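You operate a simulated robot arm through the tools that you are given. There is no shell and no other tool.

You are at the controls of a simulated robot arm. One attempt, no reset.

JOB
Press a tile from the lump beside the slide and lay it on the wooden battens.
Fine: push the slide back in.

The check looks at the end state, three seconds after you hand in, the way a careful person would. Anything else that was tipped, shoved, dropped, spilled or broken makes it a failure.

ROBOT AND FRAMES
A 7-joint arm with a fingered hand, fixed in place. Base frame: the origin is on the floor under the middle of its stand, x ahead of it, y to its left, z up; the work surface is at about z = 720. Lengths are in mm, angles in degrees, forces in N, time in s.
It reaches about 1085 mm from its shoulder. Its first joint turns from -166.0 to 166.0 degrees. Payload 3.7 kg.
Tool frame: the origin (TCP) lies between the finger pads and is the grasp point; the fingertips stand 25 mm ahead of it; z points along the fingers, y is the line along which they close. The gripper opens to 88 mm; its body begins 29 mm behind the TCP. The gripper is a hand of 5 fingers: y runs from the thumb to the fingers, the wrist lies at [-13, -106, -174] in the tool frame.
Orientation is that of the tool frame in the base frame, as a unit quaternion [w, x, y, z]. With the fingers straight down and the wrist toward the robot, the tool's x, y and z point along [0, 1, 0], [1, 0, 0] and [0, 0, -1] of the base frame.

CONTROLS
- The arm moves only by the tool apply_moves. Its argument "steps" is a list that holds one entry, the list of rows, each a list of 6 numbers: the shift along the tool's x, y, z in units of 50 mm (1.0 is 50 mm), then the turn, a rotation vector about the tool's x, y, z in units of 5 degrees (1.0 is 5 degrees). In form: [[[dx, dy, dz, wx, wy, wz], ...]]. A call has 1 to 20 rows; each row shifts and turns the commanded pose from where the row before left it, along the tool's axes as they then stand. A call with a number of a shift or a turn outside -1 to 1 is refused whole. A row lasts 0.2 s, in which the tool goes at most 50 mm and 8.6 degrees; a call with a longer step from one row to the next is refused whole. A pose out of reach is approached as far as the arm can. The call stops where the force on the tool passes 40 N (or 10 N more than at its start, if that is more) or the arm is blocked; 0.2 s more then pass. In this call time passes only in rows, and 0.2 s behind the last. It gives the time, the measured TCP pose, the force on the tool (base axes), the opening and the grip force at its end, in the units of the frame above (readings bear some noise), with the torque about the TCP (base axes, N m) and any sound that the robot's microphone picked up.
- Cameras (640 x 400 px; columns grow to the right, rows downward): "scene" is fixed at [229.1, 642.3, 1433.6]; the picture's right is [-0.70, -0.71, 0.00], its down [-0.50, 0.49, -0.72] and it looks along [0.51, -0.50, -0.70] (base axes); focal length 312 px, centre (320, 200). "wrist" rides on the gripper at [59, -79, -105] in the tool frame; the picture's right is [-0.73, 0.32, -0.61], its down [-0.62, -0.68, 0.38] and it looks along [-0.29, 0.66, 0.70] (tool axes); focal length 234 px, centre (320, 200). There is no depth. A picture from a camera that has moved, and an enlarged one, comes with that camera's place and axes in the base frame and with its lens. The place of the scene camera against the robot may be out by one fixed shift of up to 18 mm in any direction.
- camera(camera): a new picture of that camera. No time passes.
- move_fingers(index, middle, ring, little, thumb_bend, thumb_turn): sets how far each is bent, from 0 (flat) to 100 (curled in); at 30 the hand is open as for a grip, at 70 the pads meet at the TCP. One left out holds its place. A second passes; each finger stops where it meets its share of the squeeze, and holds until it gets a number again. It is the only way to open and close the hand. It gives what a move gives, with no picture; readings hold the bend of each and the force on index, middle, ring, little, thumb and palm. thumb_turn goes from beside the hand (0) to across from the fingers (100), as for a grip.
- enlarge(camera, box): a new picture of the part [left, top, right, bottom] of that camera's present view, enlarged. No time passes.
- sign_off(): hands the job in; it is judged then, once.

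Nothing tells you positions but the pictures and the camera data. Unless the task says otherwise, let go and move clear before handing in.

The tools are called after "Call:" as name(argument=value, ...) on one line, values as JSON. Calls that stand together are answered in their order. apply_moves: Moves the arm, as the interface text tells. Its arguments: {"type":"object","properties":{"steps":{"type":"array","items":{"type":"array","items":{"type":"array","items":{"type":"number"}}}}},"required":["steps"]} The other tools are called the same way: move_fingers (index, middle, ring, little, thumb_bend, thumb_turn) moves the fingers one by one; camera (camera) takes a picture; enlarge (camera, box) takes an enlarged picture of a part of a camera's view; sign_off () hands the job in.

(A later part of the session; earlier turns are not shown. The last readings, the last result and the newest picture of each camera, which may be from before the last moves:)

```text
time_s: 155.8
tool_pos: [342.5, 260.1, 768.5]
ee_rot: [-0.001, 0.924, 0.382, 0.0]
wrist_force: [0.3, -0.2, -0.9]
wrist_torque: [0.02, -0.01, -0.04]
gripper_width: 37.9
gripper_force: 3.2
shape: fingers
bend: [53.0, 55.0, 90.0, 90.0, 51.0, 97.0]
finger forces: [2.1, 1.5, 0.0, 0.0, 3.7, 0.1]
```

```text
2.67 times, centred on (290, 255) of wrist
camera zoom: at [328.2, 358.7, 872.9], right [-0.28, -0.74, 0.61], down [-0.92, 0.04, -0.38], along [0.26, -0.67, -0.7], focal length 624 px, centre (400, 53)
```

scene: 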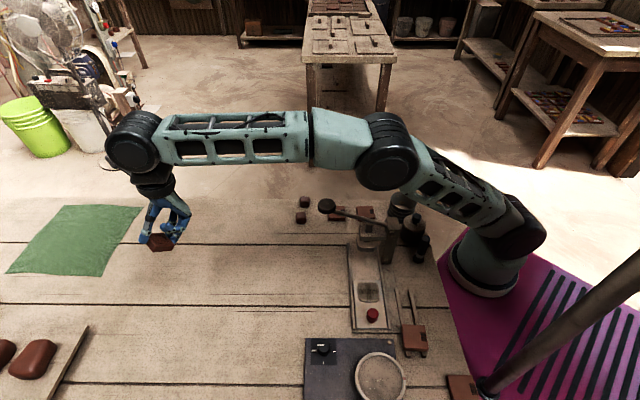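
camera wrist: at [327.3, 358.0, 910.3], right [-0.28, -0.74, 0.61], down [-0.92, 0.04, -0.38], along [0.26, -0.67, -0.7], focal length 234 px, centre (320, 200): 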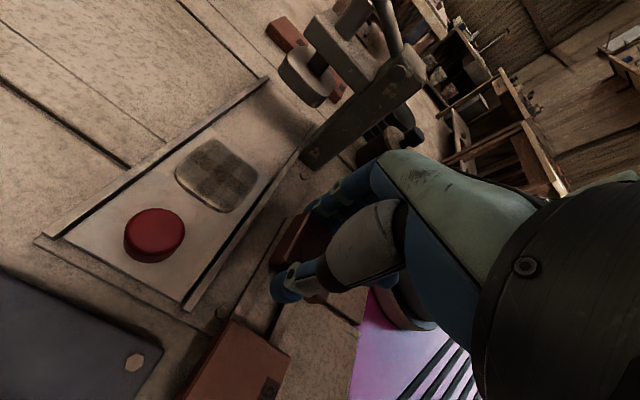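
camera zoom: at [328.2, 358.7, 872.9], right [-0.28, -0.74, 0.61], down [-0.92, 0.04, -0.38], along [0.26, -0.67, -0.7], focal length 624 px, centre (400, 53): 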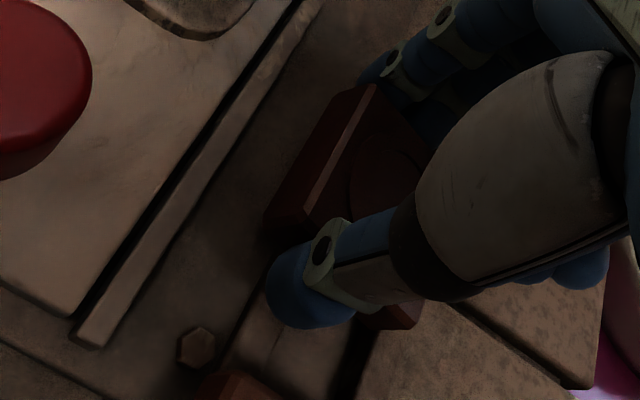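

Call:
apply_moves(steps=[[[0, 0, 0.05, 0, 0, 0], [0, 0, 0.05, 0, 0, 0]]])

Call:
apply_moves(steps=[[[0, 0, 0.04, 0, 0, 0]]])

Call:
enlarge(camera="wrist", box=[200, 180, 380, 330])

```text
time_s: 156.4
tool_pos: [343.9, 260.4, 763.3]
ee_rot: [-0.001, 0.924, 0.382, 0.0]
wrist_force: [0.2, 0.7, 0.2]
wrist_torque: [0.0, 0.02, 0.02]
gripper_width: 37.6
gripper_force: 3.4
shape: fingers
bend: [53.0, 55.0, 90.0, 90.0, 51.0, 97.0]
finger forces: [2.0, 1.6, 0.0, 0.0, 3.7, 0.0]
```

```text
time_s: 156.8
tool_pos: [341.9, 260.2, 761.4]
ee_rot: [-0.001, 0.924, 0.383, 0.001]
wrist_force: [-0.2, -0.6, 1.6]
wrist_torque: [-0.06, -0.07, 0.04]
gripper_width: 38.2
gripper_force: 4.0
shape: fingers
bend: [54.0, 55.0, 90.0, 90.0, 51.0, 97.0]
finger forces: [2.1, 1.8, 0.0, 0.1, 4.0, 0.1]
```

```text
2.67 times, centred on (290, 255) of wrist
camera zoom: at [328.3, 358.7, 866.3], right [-0.28, -0.74, 0.61], down [-0.92, 0.04, -0.38], along [0.26, -0.67, -0.7], focal length 624 px, centre (400, 53)
```

zoom: 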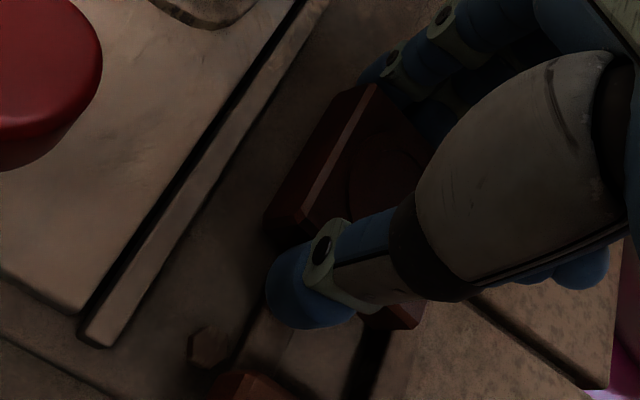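

A slight contact seems to be starting. One more small step.

Call:
apply_moves(steps=[[[0, 0, 0.03, 0, 0, 0]]])

```text
time_s: 157.2
tool_pos: [341.8, 260.9, 759.5]
ee_rot: [-0.001, 0.924, 0.383, 0.001]
wrist_force: [1.9, -0.2, 5.5]
wrist_torque: [-0.03, -0.09, -0.02]
gripper_width: 37.8
gripper_force: 4.8
shape: fingers
bend: [54.0, 55.0, 90.0, 90.0, 51.0, 97.0]
finger forces: [2.3, 2.4, 0.0, 0.0, 4.1, 0.0]
```

The tile is resting on the battens. I'll release gently.

Call:
move_fingers(index=50, middle=51, thumb_bend=48)

Call:
enlarge(camera="wrist", box=[200, 180, 380, 330])

```text
time_s: 158.2
tool_pos: [341.8, 260.4, 760.4]
ee_rot: [0.0, 0.924, 0.382, 0.001]
wrist_force: [0.0, -0.7, 0.1]
wrist_torque: [0.0, -0.02, 0.0]
gripper_width: 43.5
gripper_force: 0.1
shape: fingers
bend: [50.0, 51.0, 90.0, 90.0, 48.0, 97.0]
finger forces: [0.1, 0.0, 0.1, 0.0, 0.2, 0.1]
```

```text
2.67 times, centred on (290, 255) of wrist
camera zoom: at [328.2, 358.9, 864.6], right [-0.28, -0.74, 0.61], down [-0.92, 0.04, -0.38], along [0.26, -0.67, -0.7], focal length 624 px, centre (400, 53)
```

zoom: 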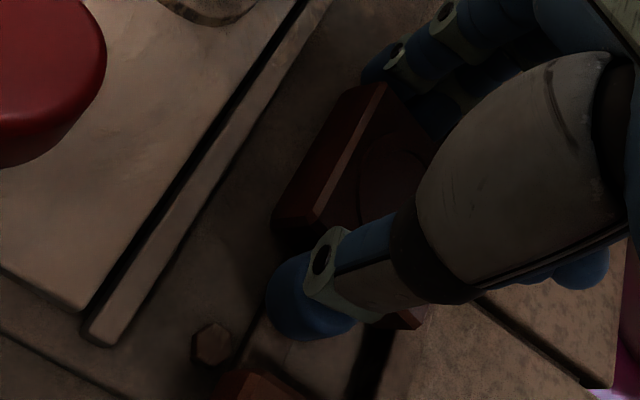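

Call:
move_fingers(index=46, middle=46, thumb_bend=46)

Call:
apply_moves(steps=[[[0, 0, -0.1, 0, 0, 0], [0, 0, -0.3, 0, 0, 0], [0, 0, -0.6, 0, 0, 0], [0, 0, -0.8, 0, 0, 0]]])

Call:
camera(camera="wrist")

Call:
enlarge(camera="wrist", box=[160, 200, 360, 380])

Call:
enlarge(camera="scene", box=[370, 250, 490, 360])

```text
time_s: 159.2
tool_pos: [341.6, 260.4, 760.8]
ee_rot: [-0.001, 0.924, 0.383, 0.001]
wrist_force: [0.4, -0.5, 0.3]
wrist_torque: [0.04, -0.04, -0.01]
gripper_width: 50.0
gripper_force: 0.0
shape: fingers
bend: [46.0, 46.0, 90.0, 90.0, 46.0, 97.0]
finger forces: [0.0, 0.1, 0.1, 0.1, 0.1, 0.0]
```

```text
time_s: 160.2
tool_pos: [342.3, 260.8, 851.7]
ee_rot: [0.001, 0.924, 0.383, 0.0]
wrist_force: [0.1, 0.4, -0.7]
wrist_torque: [0.01, 0.01, 0.02]
gripper_width: 49.7
gripper_force: 0.1
shape: fingers
bend: [46.0, 46.0, 90.0, 90.0, 46.0, 97.0]
finger forces: [0.1, 0.0, 0.0, 0.0, 0.1, 0.0]
```

```text
taken
camera wrist: at [328.5, 358.1, 956.4], right [-0.28, -0.74, 0.61], down [-0.92, 0.04, -0.38], along [0.26, -0.67, -0.7], focal length 234 px, centre (320, 200)
```

wrist: 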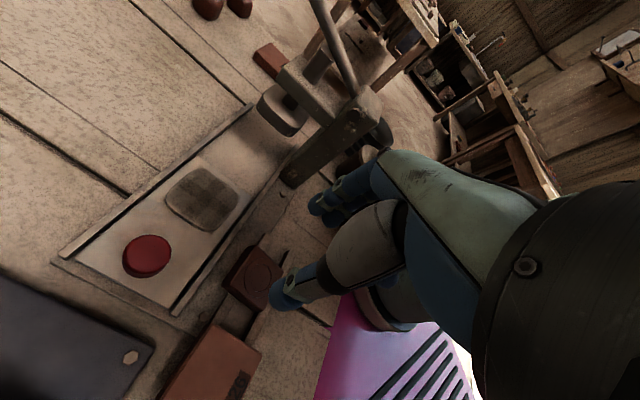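

```text
2.22 times, centred on (260, 290) of wrist
camera zoom: at [328.5, 358.1, 956.4], right [-0.28, -0.74, 0.61], down [-0.92, 0.04, -0.38], along [0.26, -0.67, -0.7], focal length 520 px, centre (453, 0)
```

zoom: 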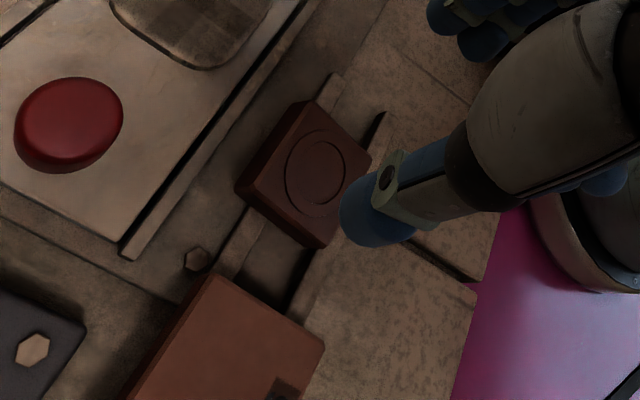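

```text
3.64 times, centred on (430, 305) of scene
camera zoom: at [229.1, 642.3, 1433.6], right [-0.7, -0.71, 0.0], down [-0.5, 0.49, -0.72], along [0.51, -0.5, -0.7], focal length 1134 px, centre (-80, -182)
```

zoom: 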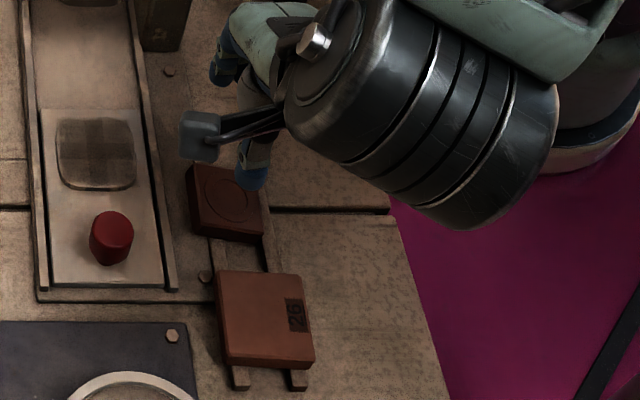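

The tile lies on the battens. I'll zoom in to verify that it bears on both of them.

Call:
enlarge(camera="wrist", box=[220, 225, 310, 335])

Call:
enlarge(camera="scene", box=[415, 290, 465, 330])

```text
3.64 times, centred on (265, 280) of wrist
camera zoom: at [328.5, 358.1, 956.4], right [-0.28, -0.74, 0.61], down [-0.92, 0.04, -0.38], along [0.26, -0.67, -0.7], focal length 852 px, centre (520, -91)
```

zoom: 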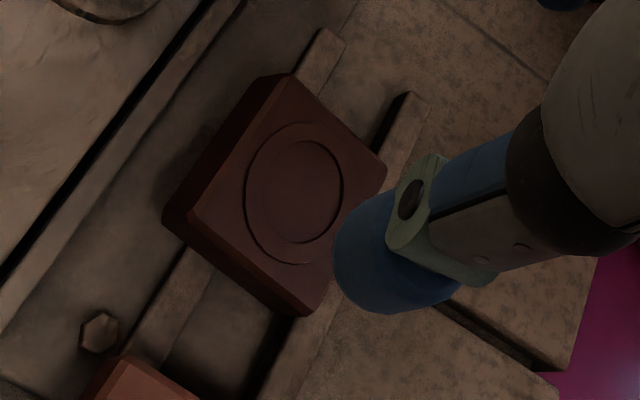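

```text
10.00 times, centred on (440, 310) of scene
camera zoom: at [229.1, 642.3, 1433.6], right [-0.7, -0.71, 0.0], down [-0.5, 0.49, -0.72], along [0.51, -0.5, -0.7], focal length 3118 px, centre (-880, -900)
```

zoom: 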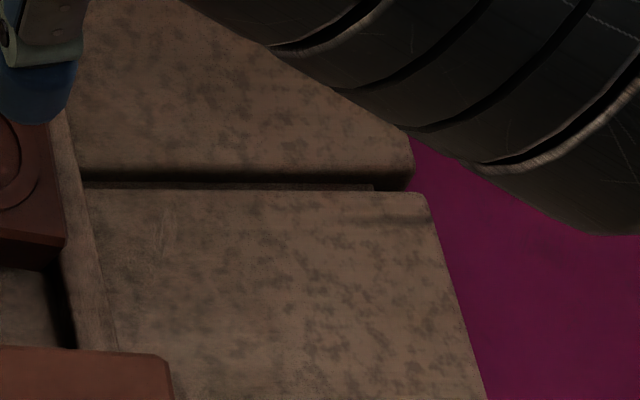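

The tile sits about 7 mm too far towards the slide, so it barely overlaps the outer batten. I'll regrip it and shift it to the middle.

Call:
apply_moves(steps=[[[0, 0, 0.8, 0, 0, 0], [0, 0, 0.6, 0, 0, 0], [0, 0, 0.3, 0, 0, 0], [0, 0, 0.1, 0, 0, 0]]])

Call:
move_fingers(index=54, middle=54, thumb_bend=52)

Call:
enlarge(camera="wrist", box=[200, 180, 380, 330])

```text
time_s: 161.2
tool_pos: [344.5, 259.8, 760.4]
ee_rot: [-0.001, 0.924, 0.383, -0.001]
wrist_force: [-0.3, -0.1, 0.1]
wrist_torque: [0.0, -0.04, 0.0]
gripper_width: 50.1
gripper_force: 0.1
shape: fingers
bend: [46.0, 46.0, 90.0, 90.0, 46.0, 97.0]
finger forces: [0.0, 0.0, 0.0, 0.0, 0.0, 0.1]
```

```text
time_s: 162.2
tool_pos: [343.1, 259.0, 760.4]
ee_rot: [0.0, 0.924, 0.382, 0.0]
wrist_force: [-0.1, -0.2, -0.3]
wrist_torque: [-0.01, 0.0, -0.04]
gripper_width: 39.6
gripper_force: 2.0
shape: fingers
bend: [52.0, 53.0, 90.0, 90.0, 50.0, 97.0]
finger forces: [1.0, 0.7, 0.0, 0.1, 1.7, 0.0]
```

```text
2.67 times, centred on (290, 255) of wrist
camera zoom: at [329.2, 358.3, 864.5], right [-0.28, -0.74, 0.61], down [-0.92, 0.04, -0.38], along [0.26, -0.67, -0.7], focal length 624 px, centre (400, 53)
```

zoom: 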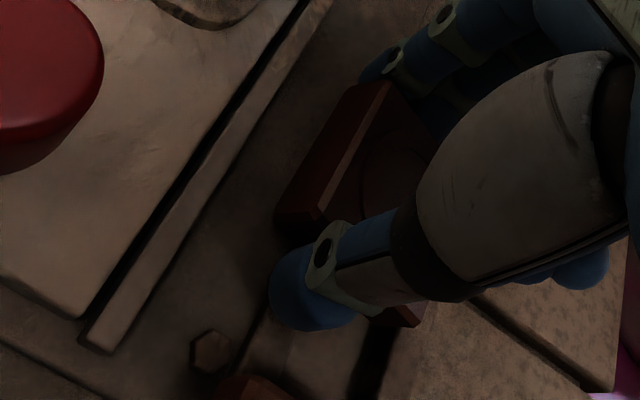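

Call:
move_fingers(index=58, middle=59, thumb_bend=56)

Call:
apply_moves(steps=[[[0, 0, -0.12, 0, 0, 0], [-0.15, 0.03, 0, 0, 0, 0], [0, 0, 0.06, 0, 0, 0]]])

Call:
apply_moves(steps=[[[0, 0, 0.04, 0, 0, 0]]])

Call:
apply_moves(steps=[[[0, 0, 0.03, 0, 0, 0]]])

```text
time_s: 163.2
tool_pos: [343.2, 261.0, 759.8]
ee_rot: [-0.001, 0.924, 0.383, 0.001]
wrist_force: [-1.0, 0.1, 0.0]
wrist_torque: [-0.01, 0.01, 0.02]
gripper_width: 38.8
gripper_force: 5.1
shape: fingers
bend: [53.0, 55.0, 90.0, 90.0, 50.0, 97.0]
finger forces: [2.1, 2.7, 0.0, 0.1, 4.5, 0.0]
```

```text
time_s: 164.0
tool_pos: [339.7, 254.8, 762.2]
ee_rot: [-0.001, 0.923, 0.384, 0.0]
wrist_force: [2.8, 6.1, 3.5]
wrist_torque: [0.1, -0.07, 0.06]
gripper_width: 38.9
gripper_force: 4.9
shape: fingers
bend: [54.0, 56.0, 90.0, 90.0, 50.0, 96.0]
finger forces: [1.4, 3.1, 0.0, 0.0, 5.8, 0.1]
```

```text
time_s: 164.4
tool_pos: [339.9, 254.6, 761.3]
ee_rot: [-0.001, 0.924, 0.382, 0.0]
wrist_force: [4.6, 4.6, 4.2]
wrist_torque: [0.05, -0.09, 0.08]
gripper_width: 38.6
gripper_force: 5.4
shape: fingers
bend: [54.0, 56.0, 90.0, 90.0, 50.0, 96.0]
finger forces: [1.6, 3.5, 0.1, 0.0, 5.1, 0.1]
```

```text
time_s: 164.8
tool_pos: [338.8, 254.5, 760.1]
ee_rot: [-0.001, 0.924, 0.382, 0.0]
wrist_force: [4.8, 4.8, 3.3]
wrist_torque: [0.02, -0.14, 0.02]
gripper_width: 38.8
gripper_force: 5.2
shape: fingers
bend: [54.0, 55.0, 90.0, 90.0, 50.0, 95.0]
finger forces: [1.8, 3.5, 0.0, 0.0, 4.8, 0.0]
```

There's a sideways resistance of about 7 N. Let me look.

Call:
enlarge(camera="wrist", box=[200, 180, 380, 330])

Call:
enlarge(camera="scene", box=[390, 270, 460, 330])

```text
2.67 times, centred on (290, 255) of wrist
camera zoom: at [324.8, 352.6, 864.6], right [-0.28, -0.74, 0.61], down [-0.92, 0.04, -0.38], along [0.26, -0.67, -0.7], focal length 624 px, centre (400, 53)
```

zoom: 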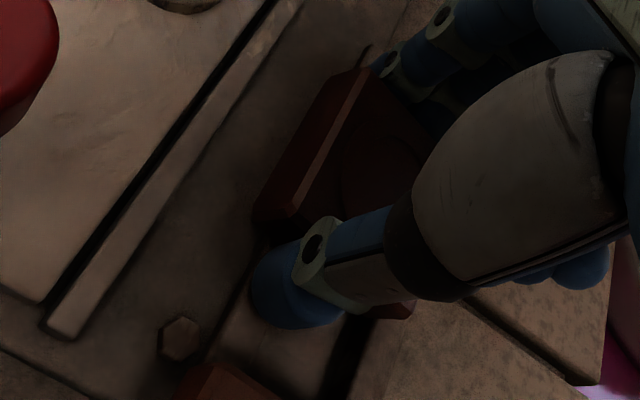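

```text
6.67 times, centred on (425, 300) of scene
camera zoom: at [229.1, 642.3, 1433.6], right [-0.7, -0.71, 0.0], down [-0.5, 0.49, -0.72], along [0.51, -0.5, -0.7], focal length 2079 px, centre (-380, -467)
```

zoom: 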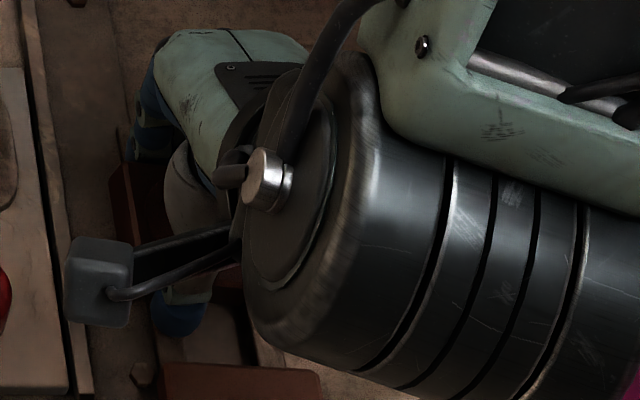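

The tile didn't follow. It seems to have stayed put while my fingers slid, perhaps catching the batten's edge. I'll release, lift, and look again carefully.

Call:
move_fingers(index=46, middle=46, thumb_bend=45)

Call:
apply_moves(steps=[[[0, 0, -0.1, 0, 0, 0], [0, 0, -0.3, 0, 0, 0], [0, 0, -0.6, 0, 0, 0], [0, -0.6, -0.4, 0, 0, 0], [0, -0.6, 0, 0, 0, 0]]])

Call:
camera(camera="wrist")

Call:
enlarge(camera="wrist", box=[240, 160, 330, 260])

Call:
enlarge(camera="scene", box=[390, 270, 460, 330])

```text
time_s: 165.8
tool_pos: [338.9, 254.3, 759.5]
ee_rot: [-0.002, 0.924, 0.383, 0.0]
wrist_force: [-0.4, -1.0, 0.9]
wrist_torque: [-0.03, -0.01, -0.03]
gripper_width: 51.1
gripper_force: 0.1
shape: fingers
bend: [46.0, 46.0, 90.0, 90.0, 45.0, 97.0]
finger forces: [0.0, 0.0, 0.0, 0.0, 0.1, 0.0]
```

```text
time_s: 167.0
tool_pos: [298.4, 297.7, 830.1]
ee_rot: [-0.001, 0.924, 0.383, 0.0]
wrist_force: [-0.4, 1.0, 0.3]
wrist_torque: [-0.02, 0.0, 0.02]
gripper_width: 51.1
gripper_force: 0.0
shape: fingers
bend: [46.0, 46.0, 90.0, 90.0, 45.0, 97.0]
finger forces: [0.0, 0.1, 0.0, 0.0, 0.0, 0.0]
```

```text
taken
camera wrist: at [284.1, 395.9, 935.0], right [-0.28, -0.74, 0.61], down [-0.92, 0.04, -0.38], along [0.26, -0.67, -0.7], focal length 234 px, centre (320, 200)
```

wrist: 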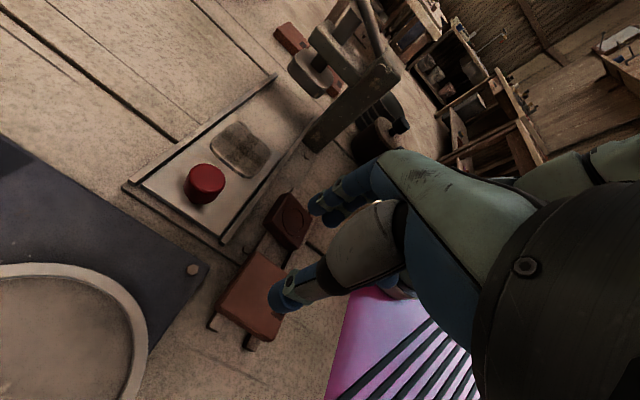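

```text
4.00 times, centred on (285, 210) of wrist
camera zoom: at [284.1, 395.9, 935.0], right [-0.28, -0.74, 0.61], down [-0.92, 0.04, -0.38], along [0.26, -0.67, -0.7], focal length 937 px, centre (460, 160)
```

zoom: 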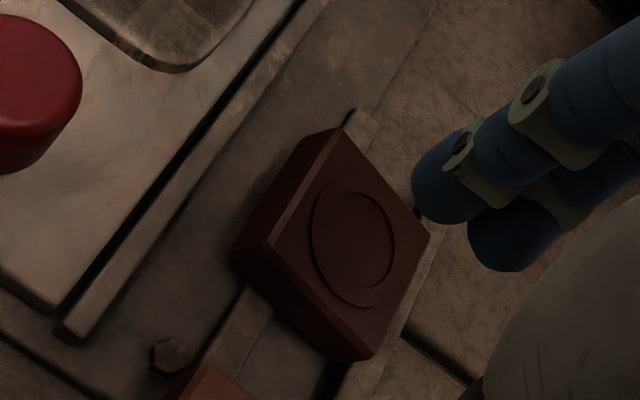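

```text
6.67 times, centred on (425, 300) of scene
camera zoom: at [229.1, 642.3, 1433.6], right [-0.7, -0.71, 0.0], down [-0.5, 0.49, -0.72], along [0.51, -0.5, -0.7], focal length 2079 px, centre (-380, -467)
```

zoom: 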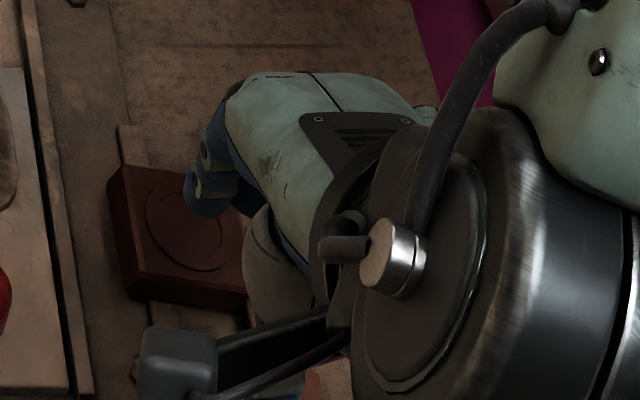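

Now I can see it: the tile is tilted, with its outer edge dropped into the gap between the battens. I'll pick it up again by its ends, shift it outward about 9 mm, and set it down so it settles flat on both battens.

Call:
apply_moves(steps=[[[0.056, 0.565, 0, 0, 0, 0], [0.056, 0.565, 0, 0, 0, 0], [0, 0, 0.6, 0, 0, 0], [0, 0, 0.5, 0, 0, 0], [0, 0, 0.28, 0, 0, 0]]])

Call:
enlarge(camera="wrist", box=[200, 180, 380, 330])

```text
time_s: 168.2
tool_pos: [339.9, 260.9, 760.4]
ee_rot: [0.0, 0.924, 0.382, -0.001]
wrist_force: [0.5, 0.1, 0.9]
wrist_torque: [0.05, 0.01, 0.0]
gripper_width: 51.1
gripper_force: 0.0
shape: fingers
bend: [46.0, 46.0, 90.0, 90.0, 45.0, 97.0]
finger forces: [0.1, 0.1, 0.0, 0.1, 0.0, 0.0]
```

```text
2.67 times, centred on (290, 255) of wrist
camera zoom: at [326.3, 358.0, 865.4], right [-0.28, -0.74, 0.61], down [-0.92, 0.04, -0.38], along [0.26, -0.67, -0.7], focal length 624 px, centre (400, 53)
```

zoom: 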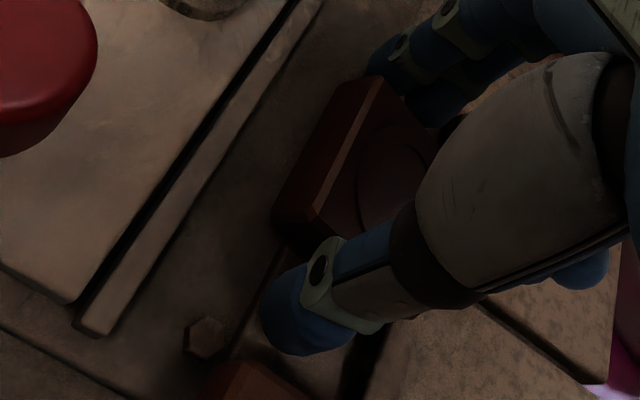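

Call:
move_fingers(index=58, middle=59, thumb_bend=57)

Call:
apply_moves(steps=[[[0, 0, -0.1, 0, 0, 0], [0, 0, -0.2, 0, 0, 0], [0, 0, -0.3, 0, 0, 0]]])

Call:
enlarge(camera="wrist", box=[200, 180, 380, 330])

```text
time_s: 169.2
tool_pos: [340.8, 259.0, 760.8]
ee_rot: [-0.001, 0.924, 0.382, 0.0]
wrist_force: [0.4, -0.3, -0.2]
wrist_torque: [0.0, 0.03, 0.0]
gripper_width: 38.4
gripper_force: 4.6
shape: fingers
bend: [53.0, 55.0, 90.0, 90.0, 50.0, 97.0]
finger forces: [1.9, 3.0, 0.0, 0.1, 4.6, 0.0]
```

```text
time_s: 170.0
tool_pos: [341.4, 260.8, 790.9]
ee_rot: [0.0, 0.924, 0.383, -0.001]
wrist_force: [0.9, 0.3, -0.6]
wrist_torque: [-0.04, -0.01, 0.0]
gripper_width: 38.5
gripper_force: 4.8
shape: fingers
bend: [53.0, 55.0, 90.0, 90.0, 50.0, 97.0]
finger forces: [2.0, 2.6, 0.0, 0.0, 4.7, 0.0]
```

```text
2.67 times, centred on (290, 255) of wrist
camera zoom: at [327.2, 359.2, 895.3], right [-0.28, -0.74, 0.61], down [-0.92, 0.04, -0.38], along [0.26, -0.67, -0.7], focal length 624 px, centre (400, 53)
```

zoom: 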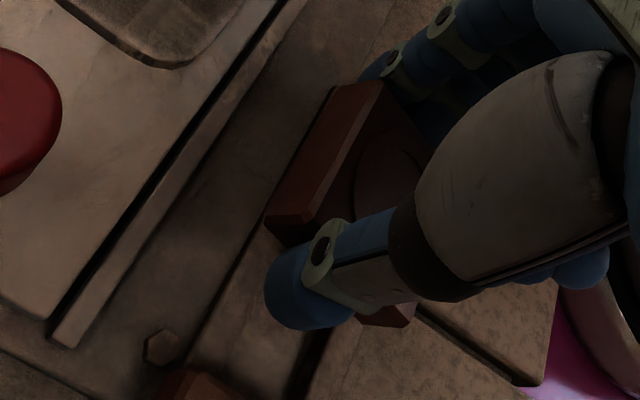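

The tile is in hand but tilted about 20° with the outer side low. I'll roll the hand by the same angle so the tile is level before setting it down.

Call:
apply_moves(steps=[[[0, 0, -0.2, 0, -0.9, 0], [0, 0, 0, 0, -0.9, 0], [0, 0, 0, 0, -0.9, 0], [0, 0, 0, 0, -0.9, 0], [0, 0, 0, 0, -0.7, 0]]])

Call:
camera(camera="wrist")

Call:
enlarge(camera="wrist", box=[200, 160, 380, 320])

Call:
enlarge(camera="scene", box=[370, 250, 490, 360])

```text
time_s: 171.2
tool_pos: [341.3, 260.5, 800.7]
ee_rot: [0.07, 0.908, 0.376, -0.173]
wrist_force: [-0.1, -0.1, 0.6]
wrist_torque: [0.02, -0.01, 0.0]
gripper_width: 38.3
gripper_force: 4.8
shape: fingers
bend: [53.0, 55.0, 90.0, 90.0, 50.0, 97.0]
finger forces: [1.9, 2.6, 0.1, 0.0, 4.6, 0.1]
```

```text
taken
camera wrist: at [351.0, 383.3, 876.5], right [-0.09, -0.55, 0.83], down [-0.99, -0.03, -0.13], along [0.09, -0.83, -0.54], focal length 234 px, centre (320, 200)
```

wrist: 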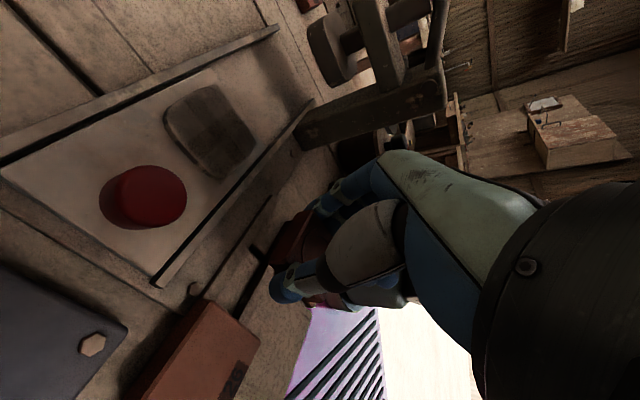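

```text
2.50 times, centred on (290, 240) of wrist
camera zoom: at [351.0, 383.3, 876.5], right [-0.09, -0.55, 0.83], down [-0.99, -0.03, -0.13], along [0.09, -0.83, -0.54], focal length 585 px, centre (395, 100)
```

zoom: 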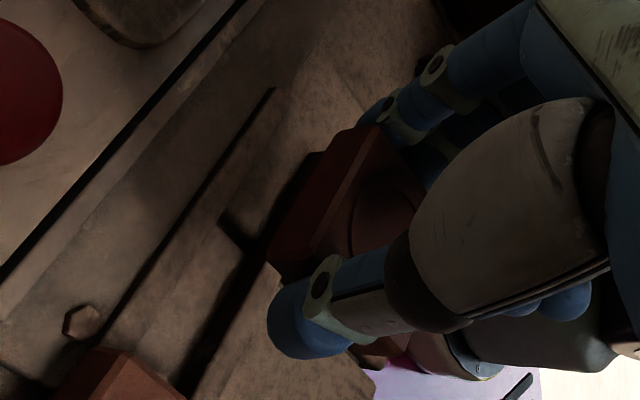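

```text
3.64 times, centred on (430, 305) of scene
camera zoom: at [229.1, 642.3, 1433.6], right [-0.7, -0.71, 0.0], down [-0.5, 0.49, -0.72], along [0.51, -0.5, -0.7], focal length 1134 px, centre (-80, -182)
```

zoom: 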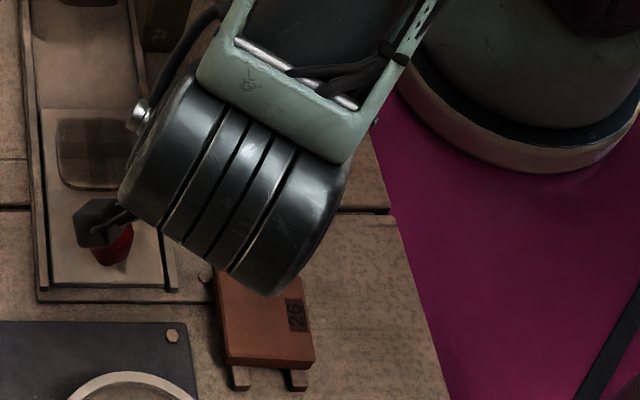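

The tile should be close to level now. I'll lower it towards the battens.

Call:
apply_moves(steps=[[[0.15, 0, 0.27, 0, 0, 0], [0.15, 0, 0.26, 0, 0, 0]]])

Call:
enlarge(camera="wrist", box=[200, 160, 380, 320])

```text
time_s: 171.8
tool_pos: [345.0, 264.4, 770.3]
ee_rot: [0.071, 0.908, 0.376, -0.172]
wrist_force: [-0.2, -0.1, -1.2]
wrist_torque: [0.05, -0.01, 0.02]
gripper_width: 38.3
gripper_force: 4.5
shape: fingers
bend: [53.0, 55.0, 90.0, 90.0, 50.0, 97.0]
finger forces: [2.0, 2.8, 0.0, 0.0, 4.5, 0.0]
```

```text
2.50 times, centred on (290, 240) of wrist
camera zoom: at [354.3, 386.7, 846.3], right [-0.09, -0.55, 0.83], down [-0.99, -0.03, -0.13], along [0.09, -0.83, -0.54], focal length 585 px, centre (395, 100)
```

zoom: 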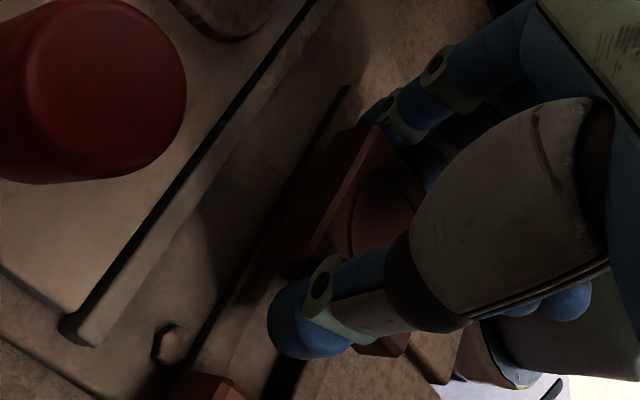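

I'll shift another 4 mm outward and go down to contact in small steps.

Call:
apply_moves(steps=[[[-0.074, 0, 0.029, 0, 0, 0], [0.022, 0, 0.056, 0, 0, 0], [0.022, 0, 0.056, 0, 0, 0]]])

Call:
apply_moves(steps=[[[0.015, 0, 0.037, 0, 0, 0]]])

Call:
enlarge(camera="wrist", box=[200, 160, 380, 320])

```text
time_s: 172.6
tool_pos: [340.7, 260.6, 763.5]
ee_rot: [0.07, 0.908, 0.376, -0.173]
wrist_force: [0.7, 0.3, -0.7]
wrist_torque: [0.03, -0.02, 0.0]
gripper_width: 38.4
gripper_force: 4.7
shape: fingers
bend: [53.0, 55.0, 90.0, 90.0, 50.0, 97.0]
finger forces: [2.0, 2.7, 0.0, 0.0, 4.6, 0.1]
```

```text
time_s: 173.0
tool_pos: [340.5, 261.3, 762.9]
ee_rot: [0.071, 0.907, 0.377, -0.172]
wrist_force: [-0.3, 0.0, -0.5]
wrist_torque: [-0.03, -0.06, 0.01]
gripper_width: 38.5
gripper_force: 4.4
shape: fingers
bend: [53.0, 55.0, 90.0, 90.0, 50.0, 97.0]
finger forces: [2.0, 2.7, 0.1, 0.1, 4.5, 0.0]
```

```text
2.50 times, centred on (290, 240) of wrist
camera zoom: at [350.7, 383.3, 838.3], right [-0.09, -0.55, 0.83], down [-0.99, -0.03, -0.13], along [0.09, -0.83, -0.54], focal length 585 px, centre (395, 100)
```

zoom: 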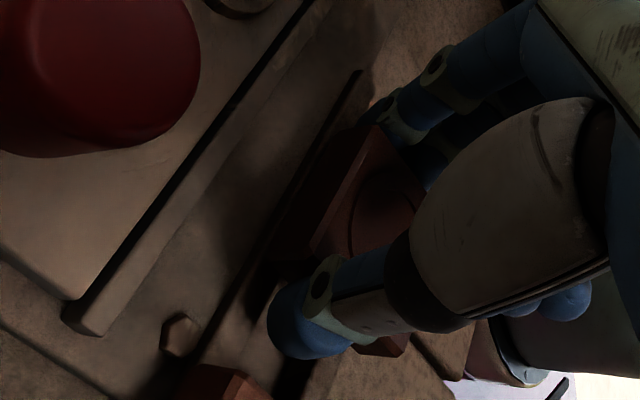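

Call:
apply_moves(steps=[[[0.015, 0, 0.037, 0, 0, 0], [0.008, 0, 0.019, 0, 0, 0]]])

Call:
apply_moves(steps=[[[0.015, 0, 0.037, 0, 0, 0]]])

Call:
apply_moves(steps=[[[0.015, 0, 0.037, 0, 0, 0]]])

```text
time_s: 173.6
tool_pos: [340.3, 261.6, 759.2]
ee_rot: [0.07, 0.908, 0.376, -0.172]
wrist_force: [1.6, 1.4, 8.3]
wrist_torque: [-0.14, -0.17, 0.05]
gripper_width: 38.5
gripper_force: 8.7
shape: fingers
bend: [53.0, 55.0, 90.0, 90.0, 51.0, 97.0]
finger forces: [10.4, 2.7, 0.0, 0.1, 4.5, 0.0]
```

```text
time_s: 174.0
tool_pos: [340.3, 261.7, 759.5]
ee_rot: [0.071, 0.908, 0.376, -0.17]
wrist_force: [-1.8, -1.4, 9.8]
wrist_torque: [-0.22, -0.16, -0.04]
gripper_width: 38.3
gripper_force: 10.3
shape: fingers
bend: [53.0, 55.0, 90.0, 90.0, 50.0, 97.0]
finger forces: [11.9, 2.7, 0.1, 0.0, 4.6, 0.0]
stopped in row 1: the force on the tool passed its limit at 44 N (the readings are from after the stop); the commanded pose is now the measured one
```

```text
time_s: 174.5
tool_pos: [342.5, 262.6, 757.6]
ee_rot: [0.071, 0.908, 0.377, -0.169]
wrist_force: [-2.0, -2.3, 11.9]
wrist_torque: [-0.25, -0.09, -0.07]
gripper_width: 38.3
gripper_force: 10.2
shape: fingers
bend: [54.0, 55.0, 90.0, 90.0, 50.0, 97.0]
finger forces: [13.2, 2.6, 0.1, 0.0, 4.8, 0.0]
stopped in row 1: the force on the tool passed its limit at 43 N (the readings are from after the stop); the commanded pose is now the measured one
```

The index fingertip is resting on the batten. I'll relieve the pressure slightly and look.

Call:
apply_moves(steps=[[[-0.008, 0, -0.025, 0, 0, 0]]])

Call:
enlarge(camera="wrist", box=[240, 190, 340, 300])

Call:
enlarge(camera="scene", box=[370, 250, 490, 360])

```text
time_s: 174.9
tool_pos: [341.2, 262.9, 760.7]
ee_rot: [0.07, 0.908, 0.376, -0.169]
wrist_force: [-0.4, -1.6, 5.6]
wrist_torque: [-0.14, -0.05, -0.08]
gripper_width: 38.4
gripper_force: 6.3
shape: fingers
bend: [53.0, 55.0, 90.0, 90.0, 51.0, 97.0]
finger forces: [6.8, 2.5, 0.1, 0.1, 4.2, 0.0]
```

```text
3.64 times, centred on (290, 245) of wrist
camera zoom: at [351.3, 385.4, 835.3], right [-0.1, -0.55, 0.83], down [-0.99, -0.03, -0.13], along [0.1, -0.83, -0.54], focal length 852 px, centre (429, 36)
```

zoom: 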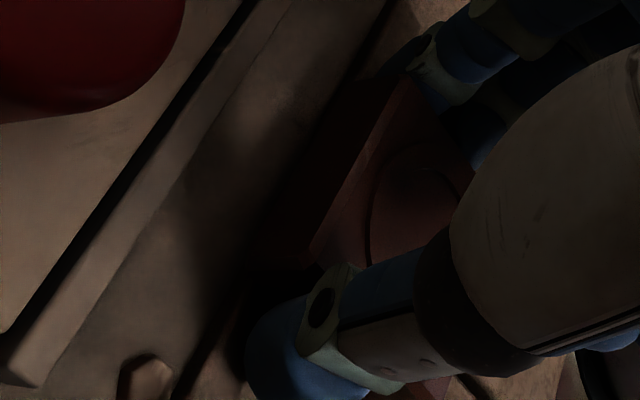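

```text
3.64 times, centred on (430, 305) of scene
camera zoom: at [229.1, 642.3, 1433.6], right [-0.7, -0.71, 0.0], down [-0.5, 0.49, -0.72], along [0.51, -0.5, -0.7], focal length 1134 px, centre (-80, -182)
```

zoom: 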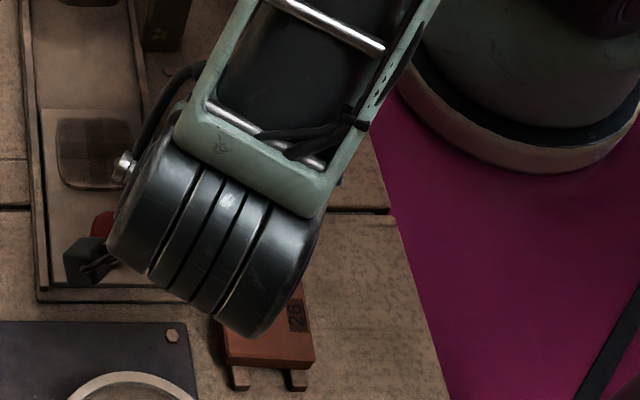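

By position the tile should be centred over both battens. I'll release it here, with only a tiny drop.

Call:
apply_moves(steps=[[[-0.004, 0, -0.012, 0, 0, 0]]])

Call:
move_fingers(index=49, middle=50, thumb_bend=47)

Call:
move_fingers(index=46, middle=46, thumb_bend=45)

Call:
enlarge(camera="wrist", box=[200, 160, 380, 320])

```text
time_s: 175.3
tool_pos: [342.0, 263.0, 758.7]
ee_rot: [0.07, 0.908, 0.376, -0.169]
wrist_force: [-1.1, -0.4, -0.7]
wrist_torque: [-0.03, -0.02, -0.01]
gripper_width: 38.6
gripper_force: 5.4
shape: fingers
bend: [53.0, 55.0, 90.0, 90.0, 51.0, 97.0]
finger forces: [3.0, 2.5, 0.1, 0.1, 4.5, 0.0]
```

```text
time_s: 176.3
tool_pos: [342.2, 262.4, 758.9]
ee_rot: [0.07, 0.908, 0.377, -0.169]
wrist_force: [0.0, 0.3, 0.2]
wrist_torque: [0.01, 0.0, 0.02]
gripper_width: 45.4
gripper_force: 0.1
shape: fingers
bend: [49.0, 50.0, 90.0, 90.0, 47.0, 97.0]
finger forces: [0.0, 0.1, 0.0, 0.0, 0.0, 0.0]
```

```text
time_s: 177.3
tool_pos: [341.8, 261.9, 758.7]
ee_rot: [0.07, 0.908, 0.376, -0.169]
wrist_force: [0.6, 0.2, 0.2]
wrist_torque: [0.0, -0.02, 0.01]
gripper_width: 51.1
gripper_force: 0.1
shape: fingers
bend: [46.0, 46.0, 90.0, 90.0, 45.0, 97.0]
finger forces: [0.1, 0.0, 0.0, 0.0, 0.1, 0.0]
```

```text
2.50 times, centred on (290, 240) of wrist
camera zoom: at [351.5, 385.3, 836.0], right [-0.1, -0.55, 0.83], down [-0.99, -0.03, -0.13], along [0.1, -0.83, -0.54], focal length 585 px, centre (395, 100)
```

zoom: 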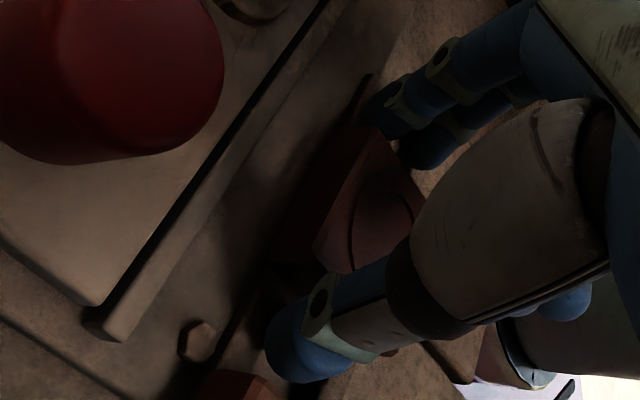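

Released. I'll lift straight up and unroll the hand.

Call:
apply_moves(steps=[[[-0.073, 0, -0.186, 0, 0, 0], [-0.15, 0, -0.37, 0, 0, 0], [-0.29, 0, -0.74, 0, 0, 0], [-0.2, 0, -0.6, 0, 0.9, 0], [0, 0, -0.3, 0, 0.9, 0], [0, 0, 0, 0, 0.9, 0], [0, 0, 0, 0, 0.9, 0], [0, -0.5, 0, 0, 0.7, 0]]])

Call:
camera(camera="wrist")

Call:
enlarge(camera="wrist", box=[220, 180, 310, 300])

Call:
enlarge(camera="scene", box=[390, 270, 460, 330])

```text
time_s: 179.1
tool_pos: [327.7, 282.9, 876.2]
ee_rot: [-0.002, 0.924, 0.383, 0.003]
wrist_force: [-0.1, -0.6, 0.7]
wrist_torque: [0.01, -0.01, -0.03]
gripper_width: 51.1
gripper_force: 0.1
shape: fingers
bend: [46.0, 46.0, 90.0, 90.0, 45.0, 97.0]
finger forces: [0.1, 0.0, 0.0, 0.0, 0.1, 0.1]
```

```text
taken
camera wrist: at [312.8, 381.6, 980.5], right [-0.29, -0.75, 0.6], down [-0.92, 0.04, -0.39], along [0.26, -0.67, -0.7], focal length 234 px, centre (320, 200)
```

wrist: 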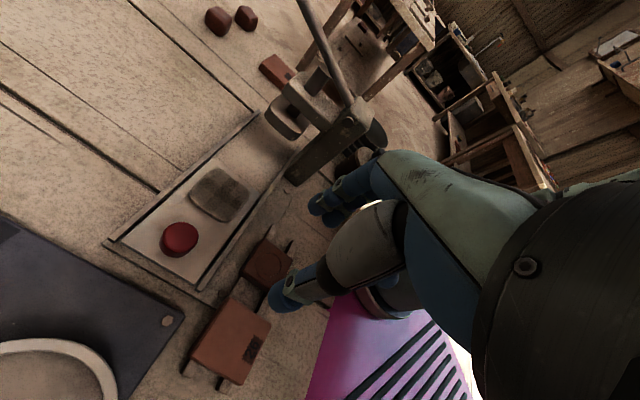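

```text
3.33 times, centred on (265, 240) of wrist
camera zoom: at [312.8, 381.6, 980.5], right [-0.29, -0.75, 0.6], down [-0.92, 0.04, -0.39], along [0.26, -0.67, -0.7], focal length 781 px, centre (503, 67)
```

zoom: 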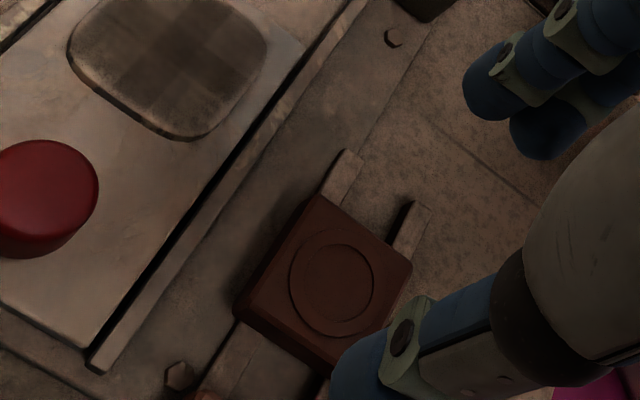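

```text
6.67 times, centred on (425, 300) of scene
camera zoom: at [229.1, 642.3, 1433.6], right [-0.7, -0.71, 0.0], down [-0.5, 0.49, -0.72], along [0.51, -0.5, -0.7], focal length 2079 px, centre (-380, -467)
```

zoom: 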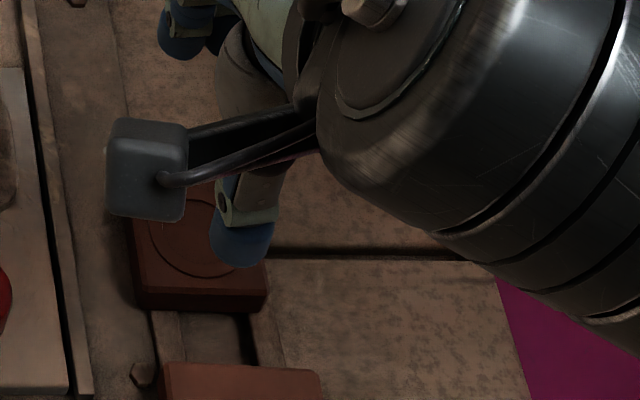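

The tile now lies level and straight on both battens with a clear gap to the other tile. Next I'll push the slide back in: I'll close the fingers and go behind the red knob.

Call:
apply_moves(steps=[[[0.35, -0.27, -0.2, 0, 0, 0], [0.35, -0.27, 0, 0, 0, 0], [0.35, -0.27, 0, 0, 0, 0], [0.35, -0.27, 0, 0, 0, 0]]])

Call:
move_fingers(index=67, middle=67, ring=90, little=90, thumb_bend=67)

Call:
camera(camera="wrist")

Call:
enlarge(camera="scene", box=[330, 260, 460, 360])

```text
time_s: 180.1
tool_pos: [340.6, 373.6, 885.6]
ee_rot: [0.0, 0.924, 0.382, 0.003]
wrist_force: [-0.4, -0.5, -0.5]
wrist_torque: [0.01, 0.0, 0.0]
gripper_width: 51.4
gripper_force: 0.1
shape: fingers
bend: [46.0, 46.0, 90.0, 90.0, 45.0, 97.0]
finger forces: [0.1, 0.0, 0.1, 0.0, 0.1, 0.1]
```

```text
time_s: 181.1
tool_pos: [339.8, 372.1, 886.5]
ee_rot: [-0.001, 0.923, 0.384, 0.003]
wrist_force: [0.4, -0.6, -0.2]
wrist_torque: [0.02, -0.02, 0.02]
gripper_width: 5.1
gripper_force: 0.0
shape: fingers
bend: [67.0, 67.0, 90.0, 90.0, 67.0, 97.0]
finger forces: [0.0, 0.1, 0.0, 0.1, 0.1, 0.0]
```

```text
taken
camera wrist: at [325.5, 470.7, 990.5], right [-0.29, -0.74, 0.6], down [-0.92, 0.04, -0.39], along [0.26, -0.67, -0.7], focal length 234 px, centre (320, 200)
```

wrist: 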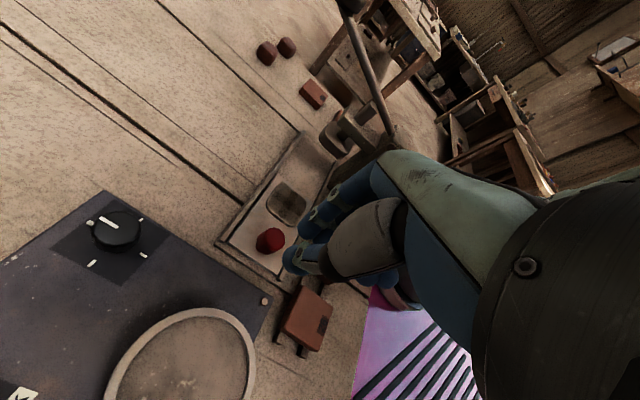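

```text
4.00 times, centred on (395, 310) of scene
camera zoom: at [229.1, 642.3, 1433.6], right [-0.7, -0.71, 0.0], down [-0.5, 0.49, -0.72], along [0.51, -0.5, -0.7], focal length 1247 px, centre (20, -240)
```

zoom: 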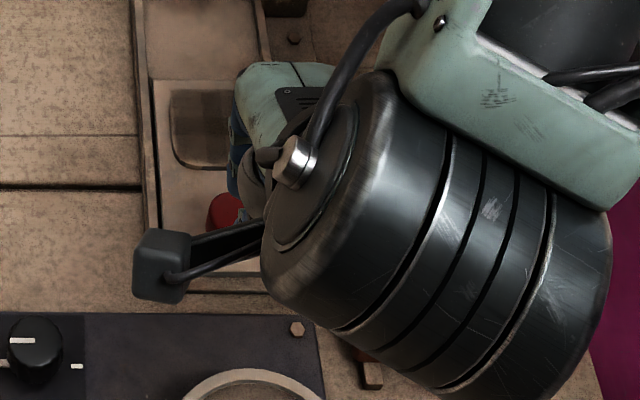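

Call:
apply_moves(steps=[[[0, 0, 0.8, 0, 0, 0], [0, 0, 0.8, 0, 0, 0], [0, 0, 0.4, 0, 0, 0], [0, 0, 0.16, 0, 0, 0]]])

Call:
enlarge(camera="wrist", box=[200, 140, 400, 320])

```text
time_s: 182.1
tool_pos: [339.5, 370.6, 776.5]
ee_rot: [-0.002, 0.924, 0.383, 0.004]
wrist_force: [-1.0, -0.2, 0.2]
wrist_torque: [0.01, -0.01, 0.0]
gripper_width: 5.0
gripper_force: 0.1
shape: fingers
bend: [67.0, 67.0, 90.0, 90.0, 67.0, 97.0]
finger forces: [0.0, 0.6, 0.1, 0.0, 0.0, 0.0]
```

```text
2.22 times, centred on (300, 230) of wrist
camera zoom: at [324.4, 468.9, 882.8], right [-0.29, -0.75, 0.6], down [-0.92, 0.04, -0.39], along [0.26, -0.67, -0.7], focal length 520 px, centre (364, 133)
```

zoom: 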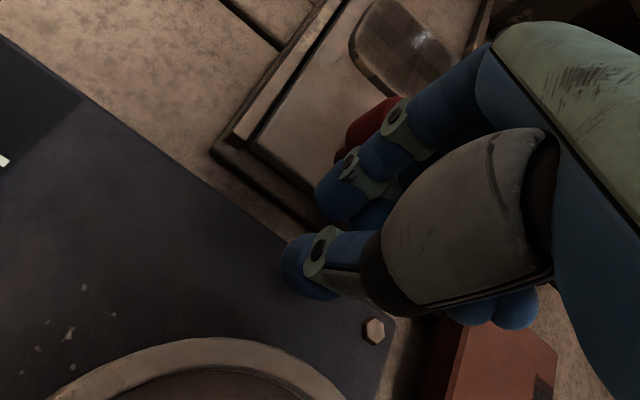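

I'm behind the knob. Now I'll push the slide in.

Call:
apply_moves(steps=[[[0, 0.15, 0, 0, 0, 0], [0, 0.25, 0, 0, 0, 0], [0, 0.25, 0, 0, 0, 0], [0, 0.25, 0, 0, 0, 0], [0, 0.25, 0, 0, 0, 0]]])

Call:
enlarge(camera="wrist", box=[200, 140, 400, 320])

Call:
enlarge(camera="scene", box=[330, 220, 460, 340])

```text
time_s: 183.3
tool_pos: [379.1, 331.2, 778.8]
ee_rot: [-0.002, 0.924, 0.383, 0.002]
wrist_force: [-0.2, 0.8, -0.2]
wrist_torque: [-0.02, 0.01, 0.01]
gripper_width: 5.2
gripper_force: 0.3
shape: fingers
bend: [67.0, 68.0, 90.0, 90.0, 67.0, 97.0]
finger forces: [0.0, 1.0, 0.0, 0.0, 0.0, 0.0]
```

```text
2.22 times, centred on (300, 230) of wrist
camera zoom: at [365.0, 429.2, 883.2], right [-0.29, -0.74, 0.6], down [-0.92, 0.04, -0.39], along [0.26, -0.67, -0.7], focal length 520 px, centre (364, 133)
```

zoom: 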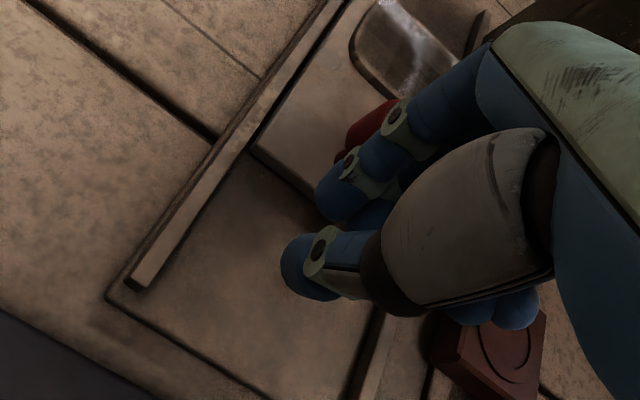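

```text
3.33 times, centred on (395, 280) of scene
camera zoom: at [229.1, 642.3, 1433.6], right [-0.7, -0.71, 0.0], down [-0.5, 0.49, -0.72], along [0.51, -0.5, -0.7], focal length 1039 px, centre (70, -67)
```

zoom: 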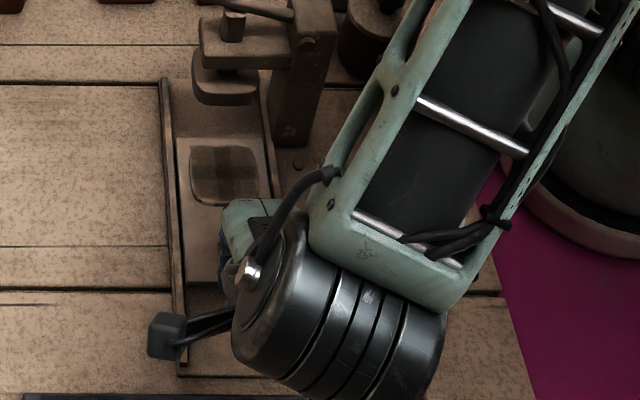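

Call:
apply_moves(steps=[[[0, 0.25, 0, 0, 0, 0], [0, 0.25, 0, 0, 0, 0], [0, 0.25, 0, 0, 0, 0], [0, 0.25, 0, 0, 0, 0], [0, 0.2, 0, 0, 0, 0]]])

Call:
enlarge(camera="wrist", box=[200, 140, 400, 320])

Call:
enlarge(camera="scene", box=[330, 220, 460, 340])

```text
time_s: 184.5
tool_pos: [422.1, 291.5, 777.9]
ee_rot: [-0.002, 0.924, 0.383, 0.002]
wrist_force: [-6.9, 3.1, 3.1]
wrist_torque: [-0.01, 0.03, -0.15]
gripper_width: 5.4
gripper_force: 3.9
shape: fingers
bend: [67.0, 71.0, 90.0, 90.0, 67.0, 97.0]
finger forces: [0.1, 8.0, 0.1, 0.0, 0.1, 0.0]
```

```text
2.22 times, centred on (300, 230) of wrist
camera zoom: at [408.0, 388.3, 883.3], right [-0.29, -0.75, 0.6], down [-0.92, 0.04, -0.39], along [0.26, -0.67, -0.7], focal length 520 px, centre (364, 133)
```

zoom: 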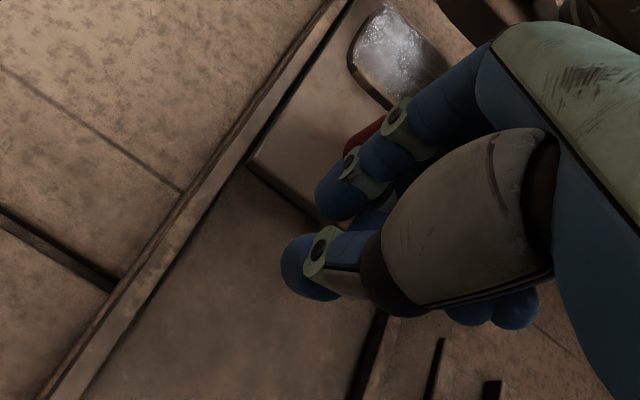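

```text
3.33 times, centred on (395, 280) of scene
camera zoom: at [229.1, 642.3, 1433.6], right [-0.7, -0.71, 0.0], down [-0.5, 0.49, -0.72], along [0.51, -0.5, -0.7], focal length 1039 px, centre (70, -67)
```

zoom: 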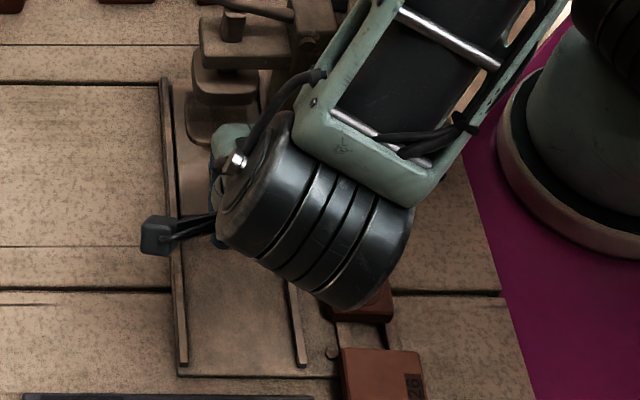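

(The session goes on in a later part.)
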